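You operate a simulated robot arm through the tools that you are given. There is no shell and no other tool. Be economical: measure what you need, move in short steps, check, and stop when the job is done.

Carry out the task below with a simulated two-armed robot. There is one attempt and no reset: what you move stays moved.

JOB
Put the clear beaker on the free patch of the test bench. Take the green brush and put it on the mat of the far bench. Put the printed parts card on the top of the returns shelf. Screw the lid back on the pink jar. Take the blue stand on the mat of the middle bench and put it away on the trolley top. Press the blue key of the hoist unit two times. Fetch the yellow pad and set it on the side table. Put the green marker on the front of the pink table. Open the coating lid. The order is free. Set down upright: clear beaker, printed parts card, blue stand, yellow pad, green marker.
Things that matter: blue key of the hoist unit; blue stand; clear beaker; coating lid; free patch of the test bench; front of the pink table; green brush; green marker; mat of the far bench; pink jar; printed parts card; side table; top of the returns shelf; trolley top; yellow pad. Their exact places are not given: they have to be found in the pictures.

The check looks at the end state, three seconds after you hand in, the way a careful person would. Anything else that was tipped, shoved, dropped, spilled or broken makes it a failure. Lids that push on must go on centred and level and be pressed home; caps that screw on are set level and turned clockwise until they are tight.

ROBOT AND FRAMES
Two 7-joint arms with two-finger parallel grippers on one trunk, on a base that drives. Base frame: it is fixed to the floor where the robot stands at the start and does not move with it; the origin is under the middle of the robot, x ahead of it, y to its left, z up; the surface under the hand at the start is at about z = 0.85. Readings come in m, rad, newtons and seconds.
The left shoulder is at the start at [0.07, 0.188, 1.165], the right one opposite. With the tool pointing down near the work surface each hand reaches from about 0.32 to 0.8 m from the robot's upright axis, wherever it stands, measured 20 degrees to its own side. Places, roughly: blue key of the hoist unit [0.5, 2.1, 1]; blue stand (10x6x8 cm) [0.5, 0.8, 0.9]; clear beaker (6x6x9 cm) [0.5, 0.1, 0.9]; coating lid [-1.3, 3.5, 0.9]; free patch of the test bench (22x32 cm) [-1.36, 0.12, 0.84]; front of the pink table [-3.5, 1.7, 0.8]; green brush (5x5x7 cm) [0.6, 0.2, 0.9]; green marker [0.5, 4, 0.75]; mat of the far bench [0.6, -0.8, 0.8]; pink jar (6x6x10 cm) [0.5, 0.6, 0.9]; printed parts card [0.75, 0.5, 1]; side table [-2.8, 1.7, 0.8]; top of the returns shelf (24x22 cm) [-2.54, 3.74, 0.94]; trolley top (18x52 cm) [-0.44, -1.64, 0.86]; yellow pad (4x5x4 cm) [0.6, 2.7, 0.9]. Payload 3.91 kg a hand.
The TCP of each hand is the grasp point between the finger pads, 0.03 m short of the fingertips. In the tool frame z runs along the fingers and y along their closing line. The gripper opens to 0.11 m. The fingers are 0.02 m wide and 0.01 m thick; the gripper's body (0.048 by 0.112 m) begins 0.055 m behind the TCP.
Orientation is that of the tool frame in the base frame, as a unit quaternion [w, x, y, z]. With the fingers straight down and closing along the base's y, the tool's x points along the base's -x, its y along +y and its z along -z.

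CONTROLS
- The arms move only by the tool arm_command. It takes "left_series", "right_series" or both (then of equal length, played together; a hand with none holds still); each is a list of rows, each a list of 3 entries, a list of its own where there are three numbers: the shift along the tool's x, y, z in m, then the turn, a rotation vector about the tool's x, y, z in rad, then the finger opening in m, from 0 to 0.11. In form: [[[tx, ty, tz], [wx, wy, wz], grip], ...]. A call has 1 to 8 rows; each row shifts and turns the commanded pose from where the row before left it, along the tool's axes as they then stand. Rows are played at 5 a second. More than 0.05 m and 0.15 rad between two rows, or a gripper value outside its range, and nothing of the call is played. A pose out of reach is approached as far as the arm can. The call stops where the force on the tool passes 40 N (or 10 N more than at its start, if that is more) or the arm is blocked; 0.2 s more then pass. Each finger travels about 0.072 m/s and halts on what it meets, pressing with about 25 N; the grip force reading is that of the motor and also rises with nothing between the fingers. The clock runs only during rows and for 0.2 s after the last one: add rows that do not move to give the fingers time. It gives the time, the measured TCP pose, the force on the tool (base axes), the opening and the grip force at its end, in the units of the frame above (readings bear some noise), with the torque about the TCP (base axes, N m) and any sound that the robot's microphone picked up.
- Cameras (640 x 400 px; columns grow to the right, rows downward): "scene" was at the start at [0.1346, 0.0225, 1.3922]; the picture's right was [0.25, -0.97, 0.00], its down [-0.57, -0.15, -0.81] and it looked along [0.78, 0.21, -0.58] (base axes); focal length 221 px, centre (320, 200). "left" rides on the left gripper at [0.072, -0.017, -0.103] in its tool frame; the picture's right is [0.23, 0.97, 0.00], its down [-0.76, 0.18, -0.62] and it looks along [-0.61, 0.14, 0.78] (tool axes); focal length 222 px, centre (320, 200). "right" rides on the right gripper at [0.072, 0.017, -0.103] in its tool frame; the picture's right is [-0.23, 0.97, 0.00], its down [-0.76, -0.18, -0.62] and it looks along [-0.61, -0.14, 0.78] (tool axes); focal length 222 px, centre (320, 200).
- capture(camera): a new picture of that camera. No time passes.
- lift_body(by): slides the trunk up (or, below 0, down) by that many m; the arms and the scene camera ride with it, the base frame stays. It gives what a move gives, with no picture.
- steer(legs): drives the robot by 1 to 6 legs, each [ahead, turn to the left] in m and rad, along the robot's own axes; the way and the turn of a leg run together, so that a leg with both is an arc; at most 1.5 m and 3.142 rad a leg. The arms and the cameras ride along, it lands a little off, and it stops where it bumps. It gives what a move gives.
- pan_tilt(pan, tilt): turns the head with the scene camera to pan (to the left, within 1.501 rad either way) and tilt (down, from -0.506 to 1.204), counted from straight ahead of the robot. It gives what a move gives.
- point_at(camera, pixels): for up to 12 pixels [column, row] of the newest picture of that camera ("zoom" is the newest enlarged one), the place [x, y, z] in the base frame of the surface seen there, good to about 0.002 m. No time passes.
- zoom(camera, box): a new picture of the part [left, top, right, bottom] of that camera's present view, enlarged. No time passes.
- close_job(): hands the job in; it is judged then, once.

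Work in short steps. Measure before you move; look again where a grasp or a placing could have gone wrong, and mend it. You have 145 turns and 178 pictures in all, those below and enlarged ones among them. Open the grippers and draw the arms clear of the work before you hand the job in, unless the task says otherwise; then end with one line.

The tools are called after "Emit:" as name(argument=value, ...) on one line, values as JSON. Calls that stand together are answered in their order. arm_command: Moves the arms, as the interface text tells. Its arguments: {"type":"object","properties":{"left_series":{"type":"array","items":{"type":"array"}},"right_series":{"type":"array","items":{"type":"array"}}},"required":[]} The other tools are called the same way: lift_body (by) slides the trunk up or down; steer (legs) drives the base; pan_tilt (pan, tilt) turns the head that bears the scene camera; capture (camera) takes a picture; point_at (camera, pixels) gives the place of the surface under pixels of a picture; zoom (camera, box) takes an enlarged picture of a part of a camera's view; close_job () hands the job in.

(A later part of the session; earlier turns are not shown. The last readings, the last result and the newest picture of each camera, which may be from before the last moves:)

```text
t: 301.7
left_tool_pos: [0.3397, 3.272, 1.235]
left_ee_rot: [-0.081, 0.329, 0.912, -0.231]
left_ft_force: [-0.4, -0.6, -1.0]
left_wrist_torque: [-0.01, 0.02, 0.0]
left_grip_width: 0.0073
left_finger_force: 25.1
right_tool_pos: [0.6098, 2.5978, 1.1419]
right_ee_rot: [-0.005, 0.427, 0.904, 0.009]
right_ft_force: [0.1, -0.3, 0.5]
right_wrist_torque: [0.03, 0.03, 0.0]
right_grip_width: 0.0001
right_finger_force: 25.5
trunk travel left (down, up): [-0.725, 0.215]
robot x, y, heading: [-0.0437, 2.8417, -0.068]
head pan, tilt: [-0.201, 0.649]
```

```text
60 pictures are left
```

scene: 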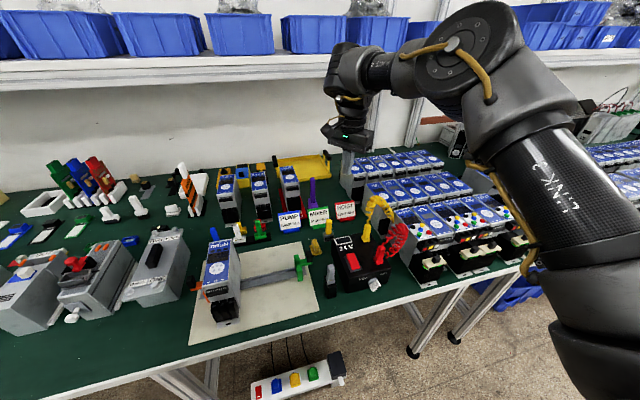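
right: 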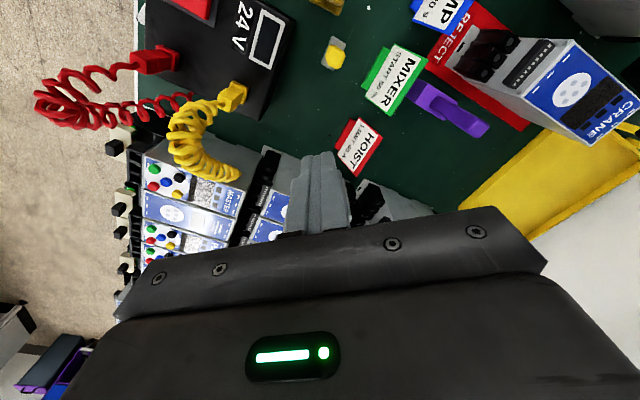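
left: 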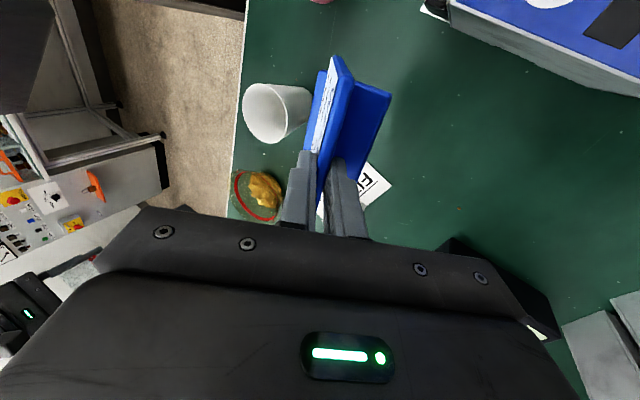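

Emit:
zoom(camera="scene", box=[285, 205, 395, 295])

Emit:
point_at(camera="zoom", pixels=[[175, 165], [178, 200], [170, 235], [250, 130], [160, 190], [205, 195]])

Emit:
zoom(camera="right", box=[290, 0, 390, 90])

Emit:
point_at(camera="right", pixels=[[336, 58], [332, 45], [344, 50], [326, 66], [345, 66], [330, 5]])

```text
4.44 times, centred on (340, 250) of scene
```

zoom: 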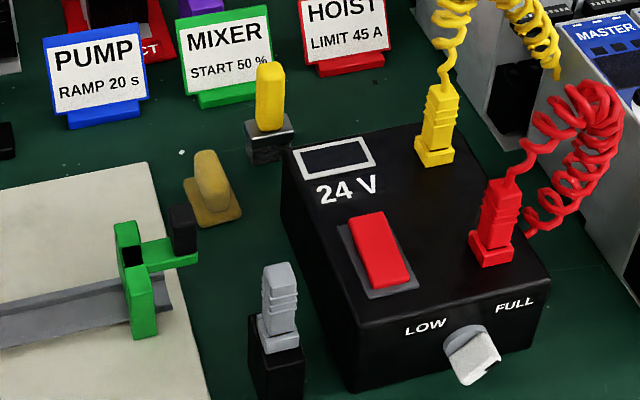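

```text
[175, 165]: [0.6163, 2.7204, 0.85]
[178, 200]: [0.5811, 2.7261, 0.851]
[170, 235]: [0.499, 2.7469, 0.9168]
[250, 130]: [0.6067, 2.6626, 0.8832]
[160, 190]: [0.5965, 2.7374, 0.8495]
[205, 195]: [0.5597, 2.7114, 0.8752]
```

```text
4.44 times, centred on (340, 45) of right
```

zoom: 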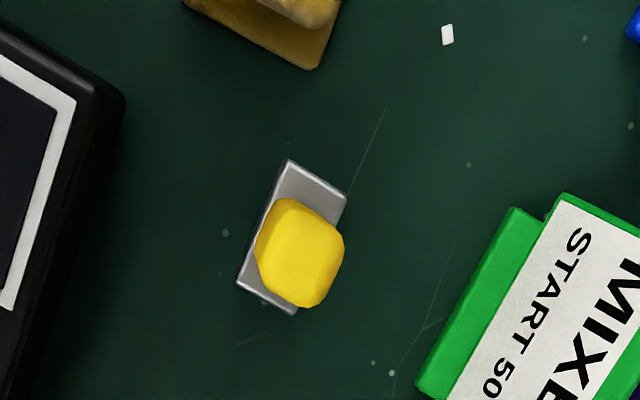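

```text
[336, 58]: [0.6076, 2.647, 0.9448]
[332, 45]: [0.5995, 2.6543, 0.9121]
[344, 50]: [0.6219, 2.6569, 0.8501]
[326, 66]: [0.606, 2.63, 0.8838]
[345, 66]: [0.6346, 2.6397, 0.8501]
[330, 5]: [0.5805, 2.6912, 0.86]
```

The 4×5×4 cm item is the ochre pad with a handle at about (0.56, 2.70). Measure it.

Emit:
zoom(camera="scene", box=[320, 232, 350, 262])

Emit:
point_at(camera="scene", pixels=[[331, 243], [335, 247], [332, 253], [326, 249], [339, 252], [333, 256], [329, 241], [332, 240]])

```text
13.33 times, centred on (335, 247) of scene
```

zoom: 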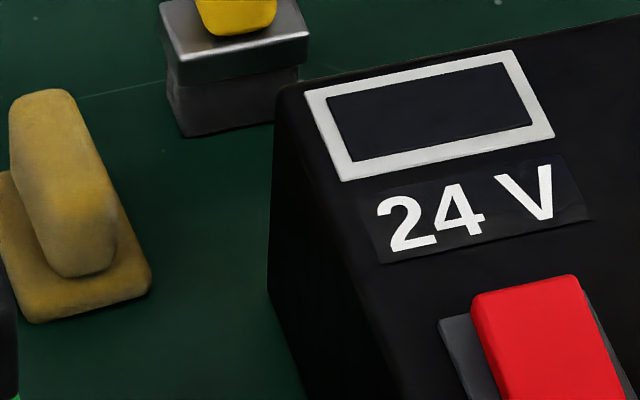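

```text
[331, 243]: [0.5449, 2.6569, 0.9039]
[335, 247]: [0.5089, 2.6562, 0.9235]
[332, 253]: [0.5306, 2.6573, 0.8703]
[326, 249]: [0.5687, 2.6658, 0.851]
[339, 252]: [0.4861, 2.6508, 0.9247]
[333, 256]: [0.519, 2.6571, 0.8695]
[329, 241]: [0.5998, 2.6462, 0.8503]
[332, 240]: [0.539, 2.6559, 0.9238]
```

Emit:
point_at(camera="zoom", pixels=[[45, 105], [62, 130], [75, 220], [85, 265], [60, 180], [145, 285], [40, 315], [100, 180], [25, 140]])

```text
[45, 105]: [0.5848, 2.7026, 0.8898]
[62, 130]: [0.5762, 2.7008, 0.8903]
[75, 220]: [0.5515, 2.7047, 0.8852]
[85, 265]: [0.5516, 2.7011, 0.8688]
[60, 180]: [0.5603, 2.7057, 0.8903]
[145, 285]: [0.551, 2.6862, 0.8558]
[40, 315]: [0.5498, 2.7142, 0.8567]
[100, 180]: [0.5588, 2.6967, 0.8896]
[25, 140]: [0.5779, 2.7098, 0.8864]
```

Handle ridge runs along x at y≈2.703, top 0.890. Turn the right hand to a≈0.05, go above it and descend partway.

Emit:
arm_command(right_series=[[[0, 0, 0], [0, 0, -0.139], 0.045], [[0, 0, 0], [0, 0, -0.139], 0.045], [[0, 0, 0], [0, 0, -0.139], 0.045], [[0, 0, 0], [0, 0, -0.139], 0.045], [[0, 0, 0], [0, 0, -0.139], 0.045], [[0, 0, 0], [0, 0, -0.137], 0.045], [[0.0157, 0.0343, 0], [0, 0, 0], 0.045], [[0.0157, 0.0343, 0], [0, 0, 0], 0.045]])

Emit:
arm_command(right_series=[[[0.0157, 0.0343, 0], [0, 0, 0], 0.045], [[0, 0, 0.04], [0, 0, 0], 0.045], [[0, 0, 0.04], [0, 0, 0], 0.045], [[0, 0, 0.04], [0, 0, 0], 0.045], [[0, 0, 0.03], [0, 0, 0], 0.045], [[0, 0, 0], [0, 0, 0], 0.045]])

Emit:
capture(camera="right")

```text
t: 303.5
left_tool_pos: [0.3373, 3.2729, 1.2343]
left_ee_rot: [-0.079, 0.327, 0.913, -0.232]
left_ft_force: [0.1, -0.1, -0.7]
left_wrist_torque: [0.0, -0.05, -0.01]
left_grip_width: 0.0072
left_finger_force: 25.3
right_tool_pos: [0.4526, 2.7809, 1.1114]
right_ee_rot: [-0.001, 0.024, 1.0, 0.009]
right_ft_force: [-0.3, -0.5, 0.5]
right_wrist_torque: [-0.02, 0.0, -0.02]
right_grip_width: 0.045
right_finger_force: 0.1
right hand out of reach, approached as far as the arm can: row 1, 2, 3, 4, 5, 6
trunk travel left (down, up): [-0.725, 0.215]
robot x, y, heading: [-0.0414, 2.8429, -0.057]
head pan, tilt: [-0.201, 0.649]
```

```text
t: 304.9
left_tool_pos: [0.3359, 3.2716, 1.235]
left_ee_rot: [-0.079, 0.327, 0.913, -0.231]
left_ft_force: [0.6, 0.3, -0.6]
left_wrist_torque: [0.04, -0.05, 0.03]
left_grip_width: 0.0068
left_finger_force: 25.4
right_tool_pos: [0.4383, 2.8153, 0.9616]
right_ee_rot: [-0.001, 0.025, 1.0, 0.01]
right_ft_force: [-0.7, 0.0, 0.3]
right_wrist_torque: [-0.01, 0.01, 0.0]
right_grip_width: 0.0449
right_finger_force: 0.0
trunk travel left (down, up): [-0.725, 0.215]
robot x, y, heading: [-0.0409, 2.8428, -0.062]
head pan, tilt: [-0.201, 0.649]
```

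```text
56 pictures are left
```

right: 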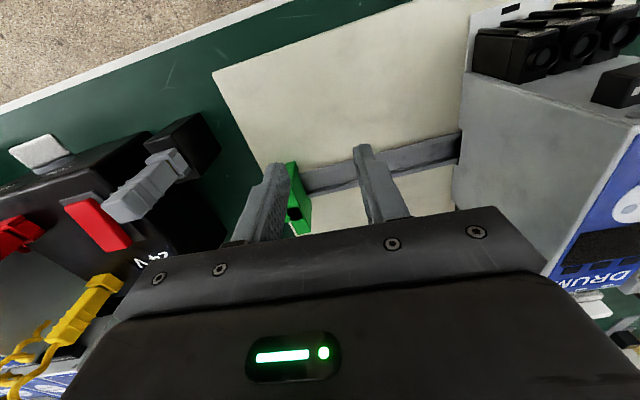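

It slid during the clipped turn. Raise, then go to the pad from here.

Emit:
arm_command(right_series=[[[0, 0, -0.045], [0, 0, 0], 0.045], [[0, 0, -0.045], [0, 0, 0], 0.045], [[0, 0, -0.02], [0, 0, 0], 0.045], [[-0.0339, -0.0264, 0], [0, 0, 0], 0.045], [[-0.0339, -0.0264, 0], [0, 0, 0], 0.045], [[-0.0339, -0.0264, 0], [0, 0, 0], 0.045], [[-0.0339, -0.0264, 0], [0, 0, 0], 0.045], [[0, 0, 0], [0, 0, 0], 0.045]])

Emit:
capture(camera="right")

```text
t: 306.7
left_tool_pos: [0.3381, 3.2732, 1.2349]
left_ee_rot: [-0.08, 0.328, 0.913, -0.231]
left_ft_force: [0.4, 0.0, -0.6]
left_wrist_torque: [0.04, -0.01, 0.0]
left_grip_width: 0.007
left_finger_force: 24.7
right_tool_pos: [0.5186, 2.7465, 1.0702]
right_ee_rot: [-0.001, 0.027, 1.0, 0.011]
right_ft_force: [0.6, -0.9, -0.3]
right_wrist_torque: [0.02, 0.01, 0.01]
right_grip_width: 0.0449
right_finger_force: 0.1
right hand out of reach, approached as far as the arm can: row 6, 7
trunk travel left (down, up): [-0.725, 0.215]
robot x, y, heading: [-0.0415, 2.8419, -0.059]
head pan, tilt: [-0.201, 0.649]
```

```text
55 pictures are left
```

right: 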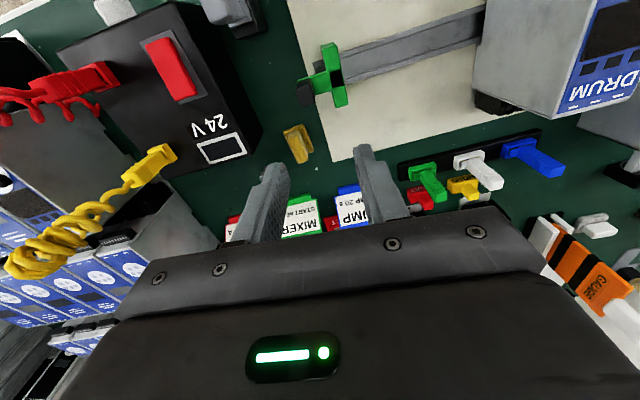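

Turn the wrist +0.22 for reach and continue to above the pad, then lower.

Emit:
arm_command(right_series=[[[0, 0, 0], [0, 0, 0.11], 0.045], [[0, 0, 0], [0, 0, 0.11], 0.045], [[-0.0293, -0.015, 0], [0, 0, 0], 0.045], [[-0.0293, -0.015, 0], [0, 0, 0], 0.045], [[0, 0, 0.04], [0, 0, 0], 0.045], [[0, 0, 0.04], [0, 0, 0], 0.045], [[0, 0, 0], [0, 0, 0], 0.045]])

Emit:
capture(camera="right")

Emit:
point_at(camera="right", pixels=[[310, 150], [320, 140], [300, 130], [310, 170], [330, 160]])

```text
t: 308.3
left_tool_pos: [0.3363, 3.2708, 1.2359]
left_ee_rot: [-0.079, 0.327, 0.913, -0.231]
left_ft_force: [-0.5, -0.2, -0.8]
left_wrist_torque: [0.02, -0.02, 0.03]
left_grip_width: 0.007
left_finger_force: 25.5
right_tool_pos: [0.5643, 2.7065, 0.9896]
right_ee_rot: [-0.002, 0.134, 0.991, 0.01]
right_ft_force: [-0.3, -0.7, -0.2]
right_wrist_torque: [-0.05, -0.02, 0.01]
right_grip_width: 0.0448
right_finger_force: 0.1
right hand out of reach, approached as far as the arm can: row 4
trunk travel left (down, up): [-0.725, 0.215]
robot x, y, heading: [-0.0423, 2.8429, -0.059]
head pan, tilt: [-0.201, 0.649]
```

```text
54 pictures are left
```

right: 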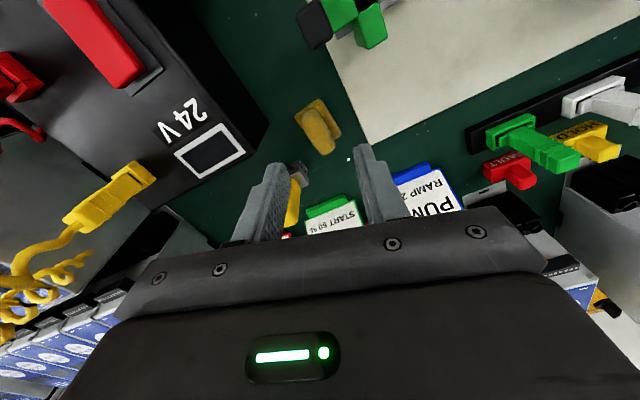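

```text
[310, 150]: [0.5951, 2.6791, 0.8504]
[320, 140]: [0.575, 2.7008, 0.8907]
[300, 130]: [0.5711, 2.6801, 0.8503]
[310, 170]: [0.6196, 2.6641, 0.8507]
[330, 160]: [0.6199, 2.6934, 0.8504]
```

Aligned. Descend to z 0.898, close and lift.

Emit:
arm_command(right_series=[[[-0.0038, -0.0026, 0.03], [0, 0, 0], 0.045], [[0, 0, 0.03], [0, 0, 0], 0.045], [[0, 0, 0.0315], [0, 0, 0], 0.045], [[0, 0, 0], [0, 0, 0], 0.045], [[0, 0, 0], [0, 0, 0], 0.0], [[0, 0, 0], [0, 0, 0], 0.0], [[0, 0, 0], [0, 0, 0], 0.0]])

Emit:
arm_command(right_series=[[[0, 0, -0.02], [0, 0, 0], 0.0], [[0, 0, -0.045], [0, 0, 0], 0.0], [[0, 0, -0.045], [0, 0, 0], 0.0], [[0, 0, -0.045], [0, 0, 0], 0.0], [[0, 0, -0.045], [0, 0, 0], 0.0]])

Emit:
capture(camera="right")

```text
t: 309.9
left_tool_pos: [0.3378, 3.2724, 1.2352]
left_ee_rot: [-0.08, 0.328, 0.912, -0.231]
left_ft_force: [-0.1, -0.1, -0.6]
left_wrist_torque: [0.02, 0.0, -0.01]
left_grip_width: 0.0069
left_finger_force: 25.0
right_tool_pos: [0.5582, 2.709, 0.8988]
right_ee_rot: [-0.001, 0.136, 0.991, 0.011]
right_ft_force: [0.1, -0.2, 1.0]
right_wrist_torque: [-0.04, 0.01, 0.02]
right_grip_width: 0.0176
right_finger_force: 25.0
right hand out of reach, approached as far as the arm can: row 2, 3
trunk travel left (down, up): [-0.725, 0.215]
robot x, y, heading: [-0.0426, 2.8426, -0.063]
head pan, tilt: [-0.201, 0.649]
```

```text
t: 311.1
left_tool_pos: [0.3364, 3.2722, 1.2353]
left_ee_rot: [-0.079, 0.328, 0.912, -0.231]
left_ft_force: [0.1, -0.3, -0.2]
left_wrist_torque: [0.0, -0.04, 0.01]
left_grip_width: 0.0069
left_finger_force: 25.3
right_tool_pos: [0.5558, 2.7078, 1.0992]
right_ee_rot: [-0.003, 0.135, 0.991, 0.01]
right_ft_force: [-0.8, 0.0, -0.2]
right_wrist_torque: [-0.01, 0.0, -0.03]
right_grip_width: 0.017
right_finger_force: 25.3
trunk travel left (down, up): [-0.725, 0.215]
robot x, y, heading: [-0.0418, 2.8422, -0.058]
head pan, tilt: [-0.201, 0.649]
```

```text
53 pictures are left
```

right: 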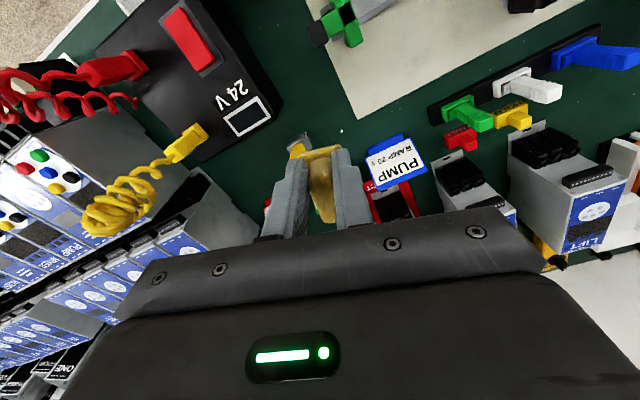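

Pad held. Drive towards the returns shelf with the card, and look.

Emit:
steer(legs=[[-0.4, 0], [0, 1.6], [0, 1.6], [1.3, 0], [0.45, 0], [0, -1.571]])

Emit:
pan_tilt(pan=0.0, tilt=0.35)

Emit:
capture(camera="scene")

```text
t: 333.4
left_tool_pos: [-2.616, 3.2622, 1.2361]
left_ee_rot: [0.113, -0.435, 0.867, -0.216]
left_ft_force: [-0.9, -0.4, -1.5]
left_wrist_torque: [0.02, 0.01, -0.01]
left_grip_width: 0.0071
left_finger_force: 24.8
right_tool_pos: [-2.0647, 3.5096, 1.0967]
right_ee_rot: [-0.008, -0.625, 0.781, 0.006]
right_ft_force: [-0.1, -0.4, 0.4]
right_wrist_torque: [-0.03, 0.02, 0.01]
right_grip_width: 0.0164
right_finger_force: 25.3
trunk travel left (down, up): [-0.725, 0.215]
robot x, y, heading: [-2.1648, 2.9052, 1.556]
head pan, tilt: [-0.201, 0.649]
```

```text
t: 334.2
left_tool_pos: [-2.6157, 3.2623, 1.2359]
left_ee_rot: [0.112, -0.435, 0.867, -0.218]
left_ft_force: [0.5, -0.1, -0.9]
left_wrist_torque: [0.05, 0.04, -0.01]
left_grip_width: 0.007
left_finger_force: 25.3
right_tool_pos: [-2.0637, 3.5088, 1.0968]
right_ee_rot: [-0.008, -0.624, 0.781, 0.005]
right_ft_force: [-0.2, -0.3, 0.0]
right_wrist_torque: [-0.02, 0.02, -0.01]
right_grip_width: 0.0169
right_finger_force: 24.7
trunk travel left (down, up): [-0.725, 0.215]
robot x, y, heading: [-2.1678, 2.9058, 1.558]
head pan, tilt: [0.0, 0.351]
```

```text
52 pictures are left
```

scene: 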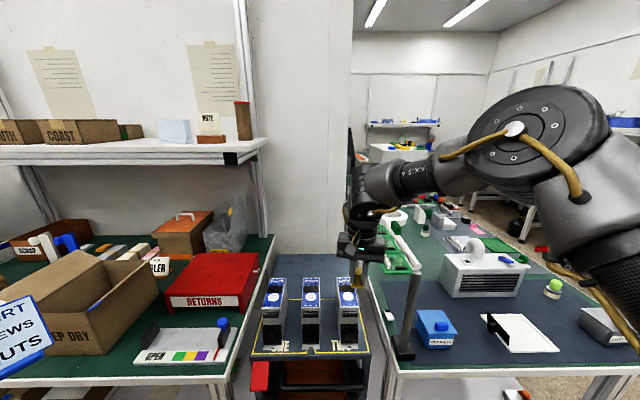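

The red RETURNS box is the target. Measure its top.

Emit:
point_at(camera="scene", pixels=[[197, 256], [257, 254], [244, 292], [170, 290], [215, 272], [200, 345], [190, 240], [230, 240], [150, 268], [410, 270], [500, 270], [435, 320]])

Emit:
capture(camera="left")

```text
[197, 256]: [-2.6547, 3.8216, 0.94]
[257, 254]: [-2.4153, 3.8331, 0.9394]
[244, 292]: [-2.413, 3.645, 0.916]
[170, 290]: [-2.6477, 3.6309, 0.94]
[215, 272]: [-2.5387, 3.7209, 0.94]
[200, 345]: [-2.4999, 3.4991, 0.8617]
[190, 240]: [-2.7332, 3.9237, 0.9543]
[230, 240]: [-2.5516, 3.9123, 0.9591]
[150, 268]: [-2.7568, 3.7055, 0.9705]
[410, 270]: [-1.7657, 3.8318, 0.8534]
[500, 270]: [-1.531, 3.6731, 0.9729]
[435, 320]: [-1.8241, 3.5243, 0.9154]
```

```text
51 pictures are left
```

left: 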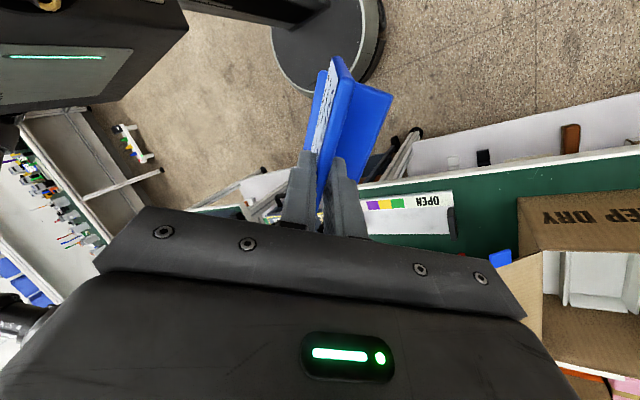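

Red box top: x −2.65…−2.41, y 3.63…3.83, z 0.94. Bring the robot closer at about (−2.35, 3.12), heading 1.25.

Emit:
steer(legs=[[0, 0.717], [0.27, 0], [0, -1.02]])

Emit:
pan_tilt(pan=0.5, tilt=0.6)

Emit:
capture(camera="scene")

```text
t: 340.6
left_tool_pos: [-2.6698, 3.5747, 1.234]
left_ee_rot: [0.081, -0.306, 0.92, -0.231]
left_ft_force: [-0.5, -0.9, -0.5]
left_wrist_torque: [0.0, 0.02, 0.02]
left_grip_width: 0.0071
left_finger_force: 25.1
right_tool_pos: [-2.0699, 3.6563, 1.0974]
right_ee_rot: [-0.007, -0.508, 0.861, 0.006]
right_ft_force: [0.9, -1.4, 0.5]
right_wrist_torque: [-0.01, 0.01, -0.03]
right_grip_width: 0.0169
right_finger_force: 25.3
trunk travel left (down, up): [-0.725, 0.215]
robot x, y, heading: [-2.3419, 3.1038, 1.267]
head pan, tilt: [0.0, 0.351]
```

```text
t: 341.5
left_tool_pos: [-2.6704, 3.5737, 1.2349]
left_ee_rot: [0.08, -0.307, 0.92, -0.231]
left_ft_force: [-0.2, 0.0, -0.1]
left_wrist_torque: [0.02, -0.04, 0.01]
left_grip_width: 0.0071
left_finger_force: 25.4
right_tool_pos: [-2.0687, 3.6563, 1.0978]
right_ee_rot: [-0.008, -0.507, 0.862, 0.007]
right_ft_force: [0.7, -0.5, 0.4]
right_wrist_torque: [-0.03, 0.01, 0.0]
right_grip_width: 0.017
right_finger_force: 24.4
trunk travel left (down, up): [-0.725, 0.215]
robot x, y, heading: [-2.3457, 3.1038, 1.269]
head pan, tilt: [0.499, 0.6]
```

```text
50 pictures are left
```

scene: 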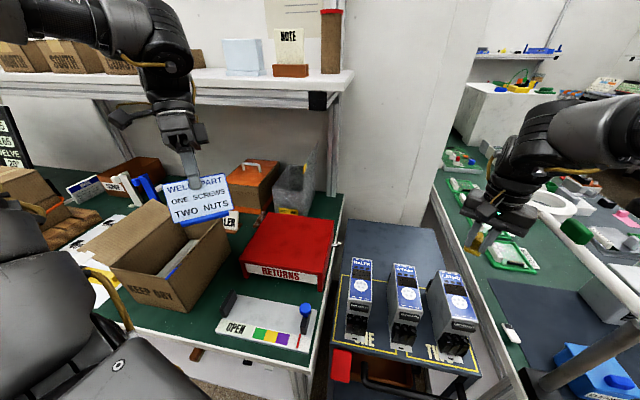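

Turn the card a little about the vertical, move over the box top and descend partway.

Emit:
arm_command(left_series=[[[0, 0, 0], [0, -0.0563, -0.106], 0.0], [[0, 0, 0], [0, -0.0563, -0.106], 0.0], [[0, 0, 0], [0, -0.0563, -0.106], 0.0], [[-0.0448, -0.0035, 0.0019], [0, 0, 0], 0.0], [[-0.0448, -0.0035, 0.0019], [0, 0, 0], 0.0], [[-0.0448, -0.0035, 0.0019], [0, 0, 0], 0.0], [[-0.0448, -0.0035, 0.0019], [0, 0, 0], 0.0], [[0, 0, 0], [0, 0, 0], 0.0]])

Emit:
arm_command(left_series=[[[0, 0.0188, 0.0353], [0, 0, 0], 0.0], [[0, 0.0188, 0.0353], [0, 0, 0], 0.0], [[0, 0.0188, 0.0353], [0, 0, 0], 0.0], [[0, 0, 0], [0, 0, 0], 0.0]])

Emit:
capture(camera="scene")

Emit:
zoom(camera="scene", box=[200, 150, 360, 300])

```text
t: 343.3
left_tool_pos: [-2.5611, 3.7163, 1.2368]
left_ee_rot: [0.12, -0.465, 0.85, -0.214]
left_ft_force: [0.4, -0.3, -1.4]
left_wrist_torque: [0.02, -0.01, 0.0]
left_grip_width: 0.0071
left_finger_force: 25.1
right_tool_pos: [-2.0707, 3.6548, 1.0985]
right_ee_rot: [-0.007, -0.507, 0.862, 0.007]
right_ft_force: [0.4, 0.4, -0.2]
right_wrist_torque: [-0.01, -0.01, -0.04]
right_grip_width: 0.0169
right_finger_force: 25.1
trunk travel left (down, up): [-0.725, 0.215]
robot x, y, heading: [-2.342, 3.1, 1.267]
head pan, tilt: [0.499, 0.6]
```

```text
t: 344.3
left_tool_pos: [-2.5588, 3.7165, 1.1141]
left_ee_rot: [0.119, -0.467, 0.85, -0.214]
left_ft_force: [-0.4, -0.3, -0.7]
left_wrist_torque: [0.0, -0.01, 0.02]
left_grip_width: 0.0072
left_finger_force: 25.3
right_tool_pos: [-2.0676, 3.6559, 1.0967]
right_ee_rot: [-0.008, -0.507, 0.862, 0.008]
right_ft_force: [-1.2, 0.2, 0.1]
right_wrist_torque: [-0.01, 0.02, -0.03]
right_grip_width: 0.0168
right_finger_force: 24.7
trunk travel left (down, up): [-0.725, 0.215]
robot x, y, heading: [-2.3396, 3.1053, 1.271]
head pan, tilt: [0.499, 0.6]
```

```text
49 pictures are left
```

scene: 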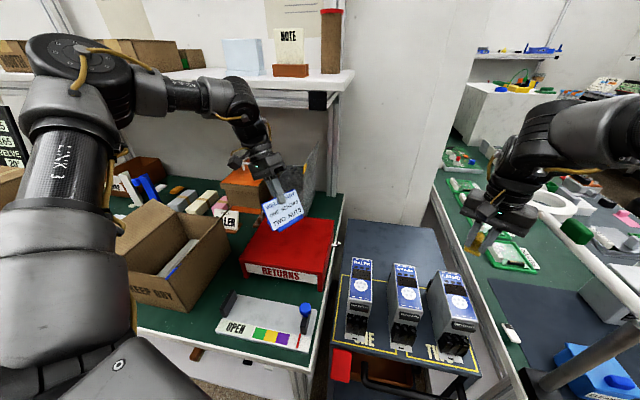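

```text
2.67 times, centred on (280, 225) of scene
```

zoom: 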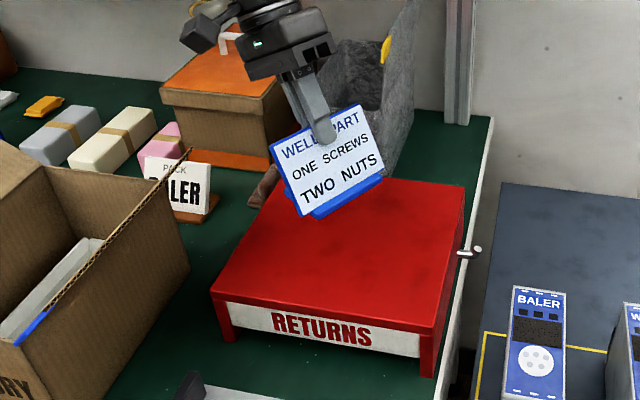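

Descend to contact height (TCP 1.026), release, and withdraw along the fingers.

Emit:
arm_command(left_series=[[[0, 0.0188, 0.0353], [0, 0, 0], 0.0], [[0, 0.0188, 0.0353], [0, 0, 0], 0.0], [[0, 0.0023, 0.0044], [0, 0, 0], 0.0], [[0, 0.0014, 0.0026], [0, 0, 0], 0.0], [[0, 0, 0], [0, 0, 0], 0.0]])

Emit:
zoom(camera="scene", box=[240, 180, 340, 280])

```text
t: 345.5
left_tool_pos: [-2.5589, 3.7172, 1.0275]
left_ee_rot: [0.12, -0.467, 0.85, -0.215]
left_ft_force: [0.5, -0.1, -0.8]
left_wrist_torque: [-0.03, 0.01, -0.04]
left_grip_width: 0.0069
left_finger_force: 25.3
right_tool_pos: [-2.069, 3.6565, 1.0969]
right_ee_rot: [-0.008, -0.507, 0.862, 0.005]
right_ft_force: [-0.7, 0.0, -0.2]
right_wrist_torque: [-0.03, -0.02, -0.01]
right_grip_width: 0.0168
right_finger_force: 26.0
trunk travel left (down, up): [-0.725, 0.215]
robot x, y, heading: [-2.3437, 3.105, 1.267]
head pan, tilt: [0.499, 0.6]
```

```text
4.00 times, centred on (290, 230) of scene
```

zoom: 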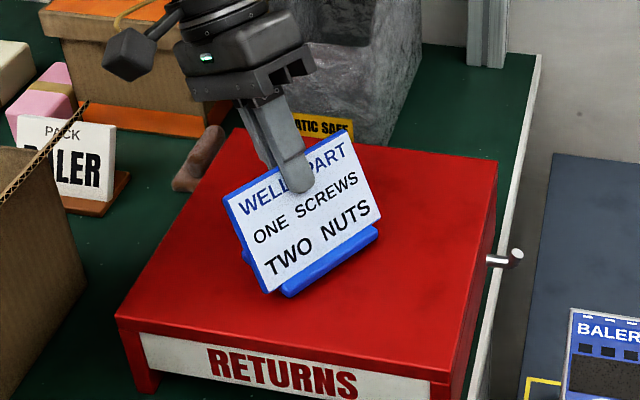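

Nearly on. Lower 2 mm more, open and withdraw.

Emit:
arm_command(left_series=[[[0, 0.001, 0.0018], [0, 0, 0], 0.0], [[0, 0, 0], [0, 0, 0], 0.035], [[0, 0, 0], [0, 0, 0], 0.035], [[0, 0, -0.03], [0, 0, 0], 0.035], [[0, 0, -0.04], [0, 0, 0], 0.035], [[0, -0.0188, -0.0353], [0, 0, 0], 0.035], [[0, -0.0188, -0.0353], [0, 0, 0], 0.035], [[0, -0.0188, -0.0353], [0, 0, 0], 0.035]])

Emit:
arm_command(left_series=[[[0, 0, 0], [-0.122, 0, 0], 0.035], [[0, 0, 0], [-0.122, 0, 0], 0.035], [[0, 0, 0], [-0.122, 0, 0], 0.035], [[0, 0, 0], [-0.122, 0, 0], 0.035]])

Emit:
zoom(camera="scene", box=[240, 180, 340, 280])

Emit:
pan_tilt(pan=-0.7, tilt=0.45)

Emit:
capture(camera="scene")

```text
t: 347.3
left_tool_pos: [-2.5851, 3.7365, 1.2091]
left_ee_rot: [0.12, -0.466, 0.85, -0.214]
left_ft_force: [-0.3, -0.6, -0.2]
left_wrist_torque: [0.01, 0.01, 0.04]
left_grip_width: 0.0346
left_finger_force: 0.0
right_tool_pos: [-2.0671, 3.6563, 1.0985]
right_ee_rot: [-0.009, -0.507, 0.862, 0.007]
right_ft_force: [0.4, 0.4, -0.3]
right_wrist_torque: [0.01, 0.02, -0.01]
right_grip_width: 0.0169
right_finger_force: 24.9
trunk travel left (down, up): [-0.725, 0.215]
robot x, y, heading: [-2.3397, 3.105, 1.27]
head pan, tilt: [0.499, 0.6]
```

```text
t: 348.3
left_tool_pos: [-2.5872, 3.7353, 1.2089]
left_ee_rot: [0.003, -0.481, 0.877, -0.001]
left_ft_force: [-0.1, 0.2, 0.6]
left_wrist_torque: [0.03, -0.01, 0.01]
left_grip_width: 0.035
left_finger_force: 0.1
right_tool_pos: [-2.0689, 3.6557, 1.0958]
right_ee_rot: [-0.008, -0.507, 0.862, 0.006]
right_ft_force: [0.3, 0.4, -0.2]
right_wrist_torque: [0.01, 0.0, -0.02]
right_grip_width: 0.0169
right_finger_force: 25.4
trunk travel left (down, up): [-0.725, 0.215]
robot x, y, heading: [-2.3452, 3.103, 1.266]
head pan, tilt: [0.499, 0.6]
```

```text
4.00 times, centred on (290, 230) of scene
```

zoom: 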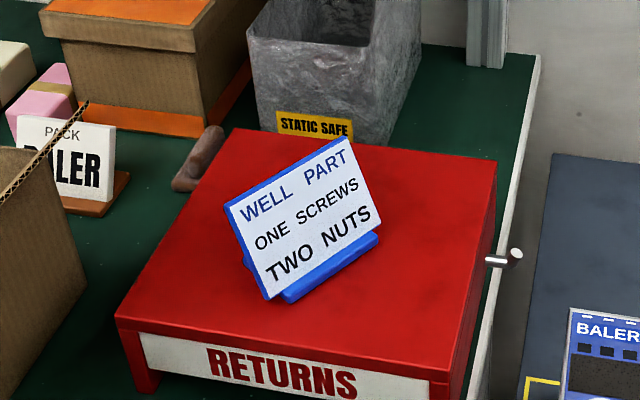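

```text
t: 349.7
left_tool_pos: [-2.5876, 3.7355, 1.2086]
left_ee_rot: [0.004, -0.482, 0.876, -0.003]
left_ft_force: [0.0, 0.4, 0.1]
left_wrist_torque: [0.01, -0.02, -0.02]
left_grip_width: 0.035
left_finger_force: 0.1
right_tool_pos: [-2.0685, 3.6573, 1.0968]
right_ee_rot: [-0.007, -0.507, 0.862, 0.007]
right_ft_force: [0.2, 0.4, -0.3]
right_wrist_torque: [0.0, -0.01, 0.01]
right_grip_width: 0.0168
right_finger_force: 24.7
trunk travel left (down, up): [-0.725, 0.215]
robot x, y, heading: [-2.3458, 3.1061, 1.275]
head pan, tilt: [-0.7, 0.45]
```

```text
45 pictures are left
```

scene: 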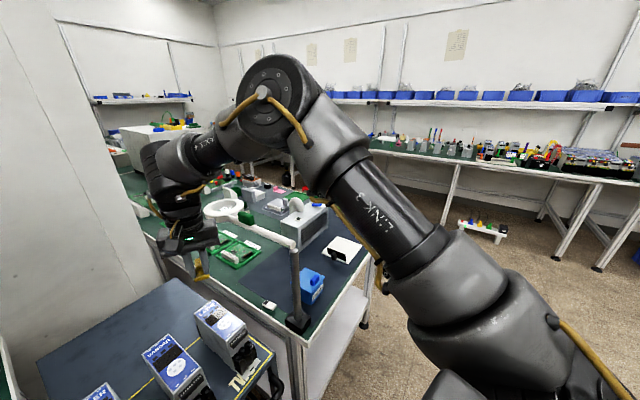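

Card stands on the returns box. Back off and drive over to the coating table, facing it with the lid on the left-hand side.

Emit:
steer(legs=[[-0.45, 0], [0, -1.098], [1.47, 0], [0, 1.394]])

Emit:
pan_tilt(pan=0.35, tilt=0.65)

Emit:
capture(camera="scene")

```text
t: 365.6
left_tool_pos: [-1.442, 3.4436, 1.2073]
left_ee_rot: [0.004, -0.601, 0.799, -0.003]
left_ft_force: [-0.3, -0.2, 0.3]
left_wrist_torque: [0.01, 0.0, -0.01]
left_grip_width: 0.0353
left_finger_force: 0.1
right_tool_pos: [-0.9208, 3.513, 1.0968]
right_ee_rot: [-0.009, -0.623, 0.782, 0.006]
right_ft_force: [0.4, -0.8, -0.8]
right_wrist_torque: [0.02, 0.0, 0.0]
right_grip_width: 0.0168
right_finger_force: 25.4
trunk travel left (down, up): [-0.725, 0.215]
robot x, y, heading: [-1.0284, 2.9068, 1.552]
head pan, tilt: [-0.7, 0.45]
```

```text
t: 366.9
left_tool_pos: [-1.4415, 3.4431, 1.2084]
left_ee_rot: [0.005, -0.601, 0.799, -0.003]
left_ft_force: [0.1, -0.7, -0.2]
left_wrist_torque: [0.02, 0.0, 0.0]
left_grip_width: 0.0353
left_finger_force: 0.1
right_tool_pos: [-0.9212, 3.5121, 1.0973]
right_ee_rot: [-0.009, -0.624, 0.781, 0.005]
right_ft_force: [0.3, 0.9, -0.5]
right_wrist_torque: [-0.03, -0.04, -0.02]
right_grip_width: 0.0167
right_finger_force: 25.0
trunk travel left (down, up): [-0.725, 0.215]
robot x, y, heading: [-1.0298, 2.9061, 1.551]
head pan, tilt: [0.351, 0.649]
```

```text
44 pictures are left
```

scene: 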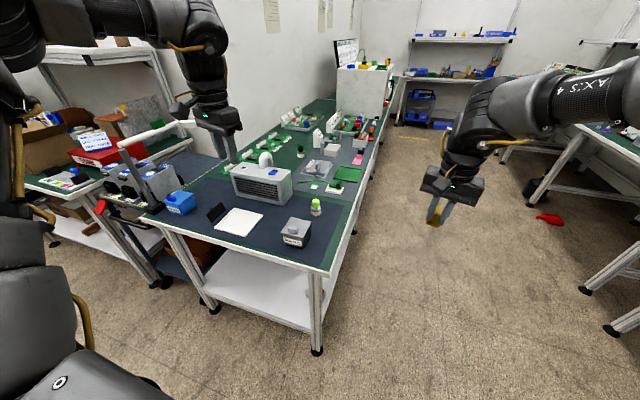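

Zoom on the grey labelled box at (296, 232).

Emit:
zoom(camera="scene", box=[265, 190, 345, 255])

Emit:
point_at(camera="zoom", pixels=[[230, 195], [190, 190], [270, 215], [240, 170], [215, 225], [150, 215], [355, 225], [210, 250], [225, 210], [250, 205], [170, 245], [310, 180]])

```text
6.15 times, centred on (305, 222) of scene
```

zoom: 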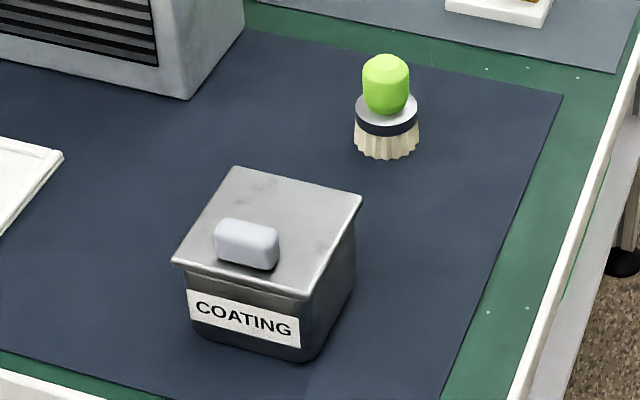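

```text
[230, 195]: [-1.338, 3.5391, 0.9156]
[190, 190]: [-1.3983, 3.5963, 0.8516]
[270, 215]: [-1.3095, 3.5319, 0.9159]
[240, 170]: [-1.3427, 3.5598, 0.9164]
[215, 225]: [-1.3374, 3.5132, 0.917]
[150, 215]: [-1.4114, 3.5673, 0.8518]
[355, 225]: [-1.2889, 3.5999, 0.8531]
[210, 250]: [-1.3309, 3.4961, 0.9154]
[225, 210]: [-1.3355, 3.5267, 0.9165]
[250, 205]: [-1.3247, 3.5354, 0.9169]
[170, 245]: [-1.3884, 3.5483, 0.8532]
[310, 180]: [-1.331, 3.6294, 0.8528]
```

Emit:
point_at(camera="zoom", pixels=[[247, 235], [220, 235], [275, 245], [247, 262], [237, 172], [355, 202], [308, 290], [178, 260], [240, 225], [260, 335], [335, 290]])

Emit:
capture(camera="left")

```text
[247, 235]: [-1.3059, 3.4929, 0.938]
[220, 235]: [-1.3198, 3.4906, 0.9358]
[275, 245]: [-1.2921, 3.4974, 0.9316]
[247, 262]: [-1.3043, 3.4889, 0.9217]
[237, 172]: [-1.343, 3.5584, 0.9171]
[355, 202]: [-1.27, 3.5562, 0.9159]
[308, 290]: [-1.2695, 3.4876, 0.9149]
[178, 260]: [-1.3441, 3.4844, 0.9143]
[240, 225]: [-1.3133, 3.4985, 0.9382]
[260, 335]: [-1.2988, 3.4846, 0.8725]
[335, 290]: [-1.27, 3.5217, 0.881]
```

```text
42 pictures are left
```

left: 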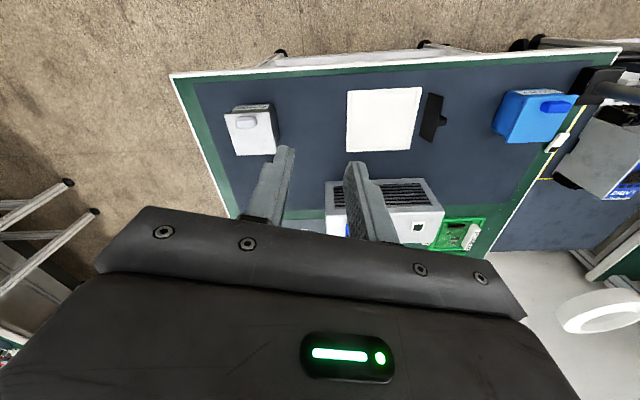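

The lid is hinged at the back (y 3.558); its bar handle is at (−1.306, 3.495), top 0.938. Bring the left hand over it with the fingers closing along x.

Emit:
arm_command(left_series=[[[0, 0, 0], [0, 0, -0.08], 0.06], [[0, 0, 0], [0, 0, -0.08], 0.06], [[-0.0227, -0.0427, 0], [0, 0, 0], 0.06], [[-0.0227, -0.0427, 0], [0, 0, 0], 0.06], [[-0.0227, -0.0427, 0], [0, 0, 0], 0.06], [[0, 0, 0.043], [0, 0, 0], 0.06], [[0, 0, 0.043], [0, 0, 0], 0.06], [[0, 0, 0.043], [0, 0, 0], 0.06]])

Emit:
capture(camera="left")

Emit:
zoom(camera="scene", box=[250, 170, 360, 255])

```text
t: 368.7
left_tool_pos: [-1.3323, 3.4474, 1.0443]
left_ee_rot: [0.003, -0.662, 0.75, -0.003]
left_ft_force: [0.8, 0.5, 0.6]
left_wrist_torque: [-0.03, -0.02, -0.01]
left_grip_width: 0.0599
left_finger_force: 0.1
left hand out of reach, approached as far as the arm can: row 3, 4, 5
right_tool_pos: [-0.9209, 3.5136, 1.0966]
right_ee_rot: [-0.009, -0.624, 0.782, 0.005]
right_ft_force: [-0.3, 1.5, -1.0]
right_wrist_torque: [-0.04, 0.01, 0.02]
right_grip_width: 0.0169
right_finger_force: 25.2
trunk travel left (down, up): [-0.725, 0.215]
robot x, y, heading: [-1.0253, 2.9072, 1.558]
head pan, tilt: [0.351, 0.649]
```

```text
41 pictures are left
```

left: 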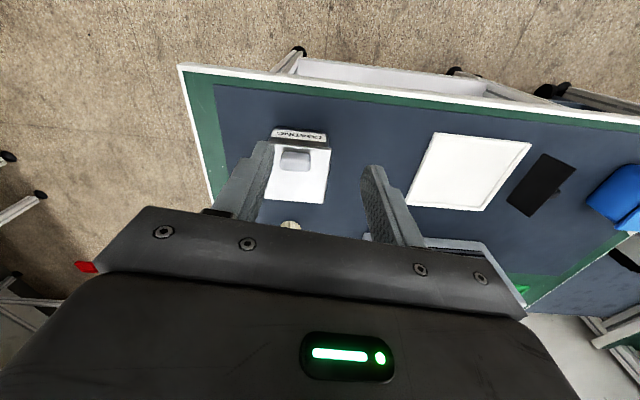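

```text
4.71 times, centred on (305, 212) of scene
```

zoom: 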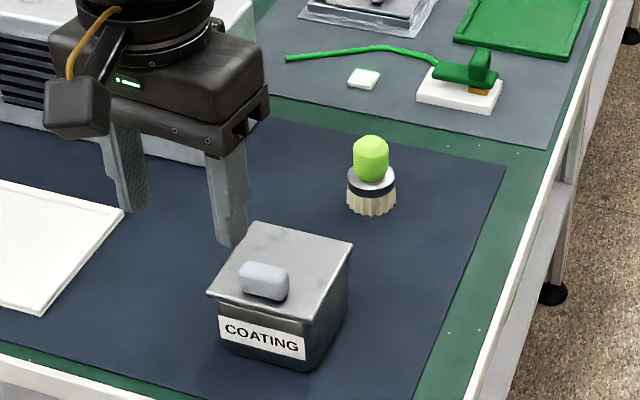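

Turn the wrist +0.2 to free the reach, finish the approach and descend to z 0.95.

Emit:
arm_command(left_series=[[[0, 0, 0], [0, 0, 0.1], 0.06], [[0, 0, 0], [0, 0, 0.1], 0.06], [[-0.0267, -0.005, 0], [0, 0, 0], 0.06], [[-0.0267, -0.005, 0], [0, 0, 0], 0.06], [[0, 0, 0.042], [0, 0, 0], 0.06], [[0, 0, 0.03], [0, 0, 0], 0.06], [[0, 0, 0], [0, 0, 0], 0.06]])

Emit:
capture(camera="left")

Emit:
zoom(camera="scene", box=[260, 190, 350, 255])

```text
t: 370.3
left_tool_pos: [-1.3227, 3.4658, 0.9777]
left_ee_rot: [0.005, -0.585, 0.811, -0.002]
left_ft_force: [0.6, 0.0, -0.3]
left_wrist_torque: [0.02, 0.05, -0.03]
left_grip_width: 0.0599
left_finger_force: 0.1
left hand out of reach, approached as far as the arm can: row 4, 5, 6
right_tool_pos: [-0.9214, 3.5115, 1.0966]
right_ee_rot: [-0.009, -0.624, 0.782, 0.005]
right_ft_force: [-0.1, 0.3, -0.7]
right_wrist_torque: [0.0, 0.03, -0.03]
right_grip_width: 0.0168
right_finger_force: 24.9
trunk travel left (down, up): [-0.725, 0.215]
robot x, y, heading: [-1.031, 2.9058, 1.56]
head pan, tilt: [0.351, 0.649]
```

```text
39 pictures are left
```

left: 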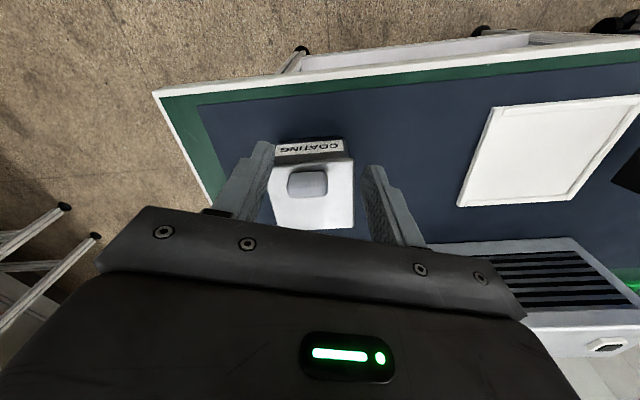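

```text
6.15 times, centred on (305, 222) of scene
```

zoom: 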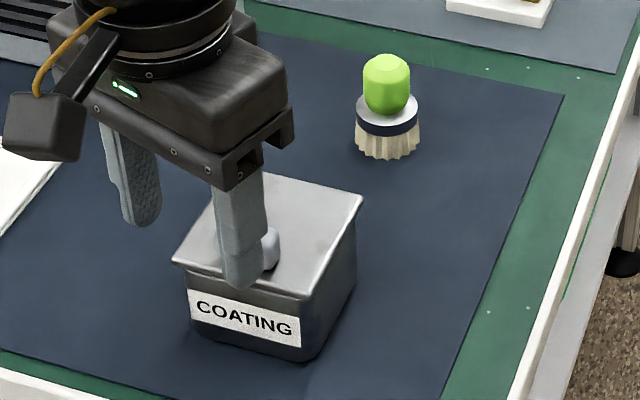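

The hand is at its inner azimuth limit; raise 4 cm, turn the robot right 0.2 rad, then re-approach.

Emit:
arm_command(left_series=[[[0, 0, -0.04], [0, 0, 0], 0.06]])

Emit:
steer(legs=[[0, -0.2]])

Emit:
arm_command(left_series=[[[0, 0, 0], [0, 0, -0.15], 0.06], [[0, 0, 0], [0, 0, -0.15], 0.06], [[0.014, 0.0334, 0], [0, 0, 0], 0.06], [[0.014, 0.0334, 0], [0, 0, 0], 0.06], [[0.014, 0.0334, 0], [0, 0, 0], 0.06], [[0, 0, 0.03], [0, 0, 0], 0.06], [[0, 0, 0], [0, 0, 0], 0.06]])

Emit:
capture(camera="left")

Emit:
point_at(camera="left", pixels=[[310, 170], [310, 185], [320, 180], [300, 180]])

```text
t: 370.7
left_tool_pos: [-1.3217, 3.4658, 1.0194]
left_ee_rot: [0.005, -0.585, 0.811, -0.001]
left_ft_force: [0.9, 0.0, 0.4]
left_wrist_torque: [0.03, 0.03, 0.0]
left_grip_width: 0.0595
left_finger_force: 0.1
right_tool_pos: [-0.9206, 3.5106, 1.0973]
right_ee_rot: [-0.009, -0.623, 0.782, 0.005]
right_ft_force: [0.0, 0.5, 0.8]
right_wrist_torque: [0.01, 0.0, 0.01]
right_grip_width: 0.0169
right_finger_force: 24.6
trunk travel left (down, up): [-0.725, 0.215]
robot x, y, heading: [-1.0289, 2.9074, 1.555]
head pan, tilt: [0.351, 0.649]
```

```text
t: 371.8
left_tool_pos: [-1.2068, 3.5141, 1.0183]
left_ee_rot: [0.003, -0.501, 0.865, -0.003]
left_ft_force: [-0.2, -0.6, 0.3]
left_wrist_torque: [-0.01, 0.03, -0.03]
left_grip_width: 0.0598
left_finger_force: 0.0
right_tool_pos: [-0.8035, 3.4792, 1.0974]
right_ee_rot: [-0.009, -0.544, 0.839, 0.006]
right_ft_force: [0.5, 0.4, -0.2]
right_wrist_torque: [-0.02, -0.02, -0.02]
right_grip_width: 0.0169
right_finger_force: 25.0
trunk travel left (down, up): [-0.725, 0.215]
robot x, y, heading: [-1.0286, 2.9042, 1.354]
head pan, tilt: [0.351, 0.649]
```

```text
t: 373.4
left_tool_pos: [-1.3126, 3.4954, 0.9872]
left_ee_rot: [0.003, -0.625, 0.781, -0.002]
left_ft_force: [-0.8, 0.7, 0.4]
left_wrist_torque: [0.04, 0.0, 0.04]
left_grip_width: 0.0597
left_finger_force: 0.1
right_tool_pos: [-0.8041, 3.4788, 1.0969]
right_ee_rot: [-0.008, -0.544, 0.839, 0.006]
right_ft_force: [0.8, -0.5, -0.3]
right_wrist_torque: [-0.01, 0.02, -0.02]
right_grip_width: 0.0168
right_finger_force: 25.4
trunk travel left (down, up): [-0.725, 0.215]
robot x, y, heading: [-1.027, 2.9044, 1.359]
head pan, tilt: [0.351, 0.649]
```

```text
37 pictures are left
```

left: 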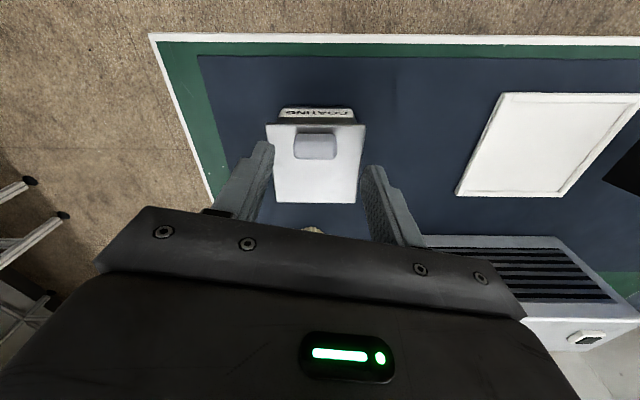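

```text
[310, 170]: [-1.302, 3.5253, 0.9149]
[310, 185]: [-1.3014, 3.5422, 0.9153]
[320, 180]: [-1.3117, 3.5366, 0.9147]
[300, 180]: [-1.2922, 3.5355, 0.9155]
```

Centred enough; shift 6 mm, descend to 0.951, close on the bar, and swing the lid up and back about its hinge.

Emit:
arm_command(left_series=[[[-0.0013, -0.0059, 0.018], [0, 0, 0], 0.06], [[0, 0, 0.018], [0, 0, 0], 0.06], [[0, 0, 0], [0, 0, 0], 0.0], [[0, 0, 0], [0, 0, 0], 0.0], [[0, 0, 0], [0, 0, 0], 0.0], [[0, 0, 0], [0, 0, 0], 0.0]])

Emit:
arm_command(left_series=[[[-0.0069, 0.0016, -0.015], [0, 0, 0], 0.0], [[-0.0069, 0.0016, -0.015], [0, 0, 0], 0.0], [[-0.0133, 0.003, -0.0094], [0, 0, 0], 0.0], [[-0.0133, 0.003, -0.0094], [0, 0, 0], 0.0], [[-0.0161, 0.0036, -0.0014], [0, 0, 0], 0.0], [[-0.0161, 0.0036, -0.0014], [0, 0, 0], 0.0], [[-0.0156, 0.0035, 0.004], [0, 0, 0], 0.0], [[0, 0, 0], [0, 0, 0], 0.0]])

Emit:
zoom(camera="scene", box=[270, 160, 390, 260])

```text
t: 374.8
left_tool_pos: [-1.3084, 3.4951, 0.9514]
left_ee_rot: [0.003, -0.626, 0.78, -0.003]
left_ft_force: [-13.7, 8.3, 5.6]
left_wrist_torque: [0.65, 1.12, 0.55]
left_grip_width: 0.0355
left_finger_force: 44.5
right_tool_pos: [-0.8061, 3.4807, 1.0973]
right_ee_rot: [-0.008, -0.544, 0.839, 0.005]
right_ft_force: [-0.4, 0.7, -1.2]
right_wrist_torque: [-0.01, 0.01, -0.02]
right_grip_width: 0.0168
right_finger_force: 24.5
trunk travel left (down, up): [-0.725, 0.215]
robot x, y, heading: [-1.0307, 2.9065, 1.354]
head pan, tilt: [0.351, 0.649]
```

```text
t: 376.5
left_tool_pos: [-1.3075, 3.5834, 1.0056]
left_ee_rot: [0.006, -0.629, 0.777, 0.002]
left_ft_force: [-2.6, -11.4, 24.2]
left_wrist_torque: [-1.48, 0.12, 0.7]
left_grip_width: 0.0354
left_finger_force: 44.8
right_tool_pos: [-0.8036, 3.4768, 1.0994]
right_ee_rot: [-0.007, -0.544, 0.839, 0.007]
right_ft_force: [-0.3, 1.0, -1.1]
right_wrist_torque: [-0.01, 0.02, 0.02]
right_grip_width: 0.0168
right_finger_force: 24.9
trunk travel left (down, up): [-0.725, 0.215]
robot x, y, heading: [-1.029, 2.9041, 1.361]
head pan, tilt: [0.351, 0.649]
stopped in row 8 (left hand): the force on the tool passed its limit at 48 N (the readings are from after the stop); the commanded pose is now the measured one
```

```text
4.00 times, centred on (330, 210) of scene
```

zoom: 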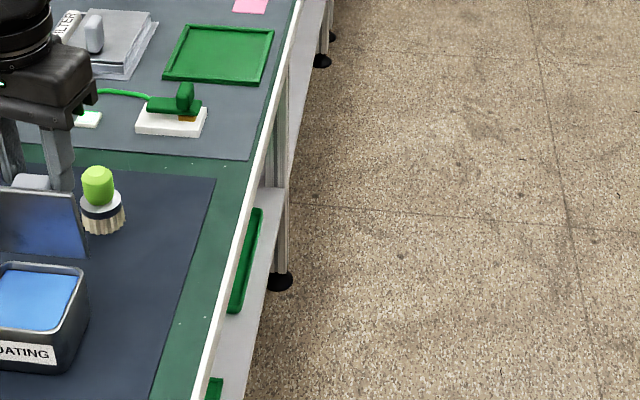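

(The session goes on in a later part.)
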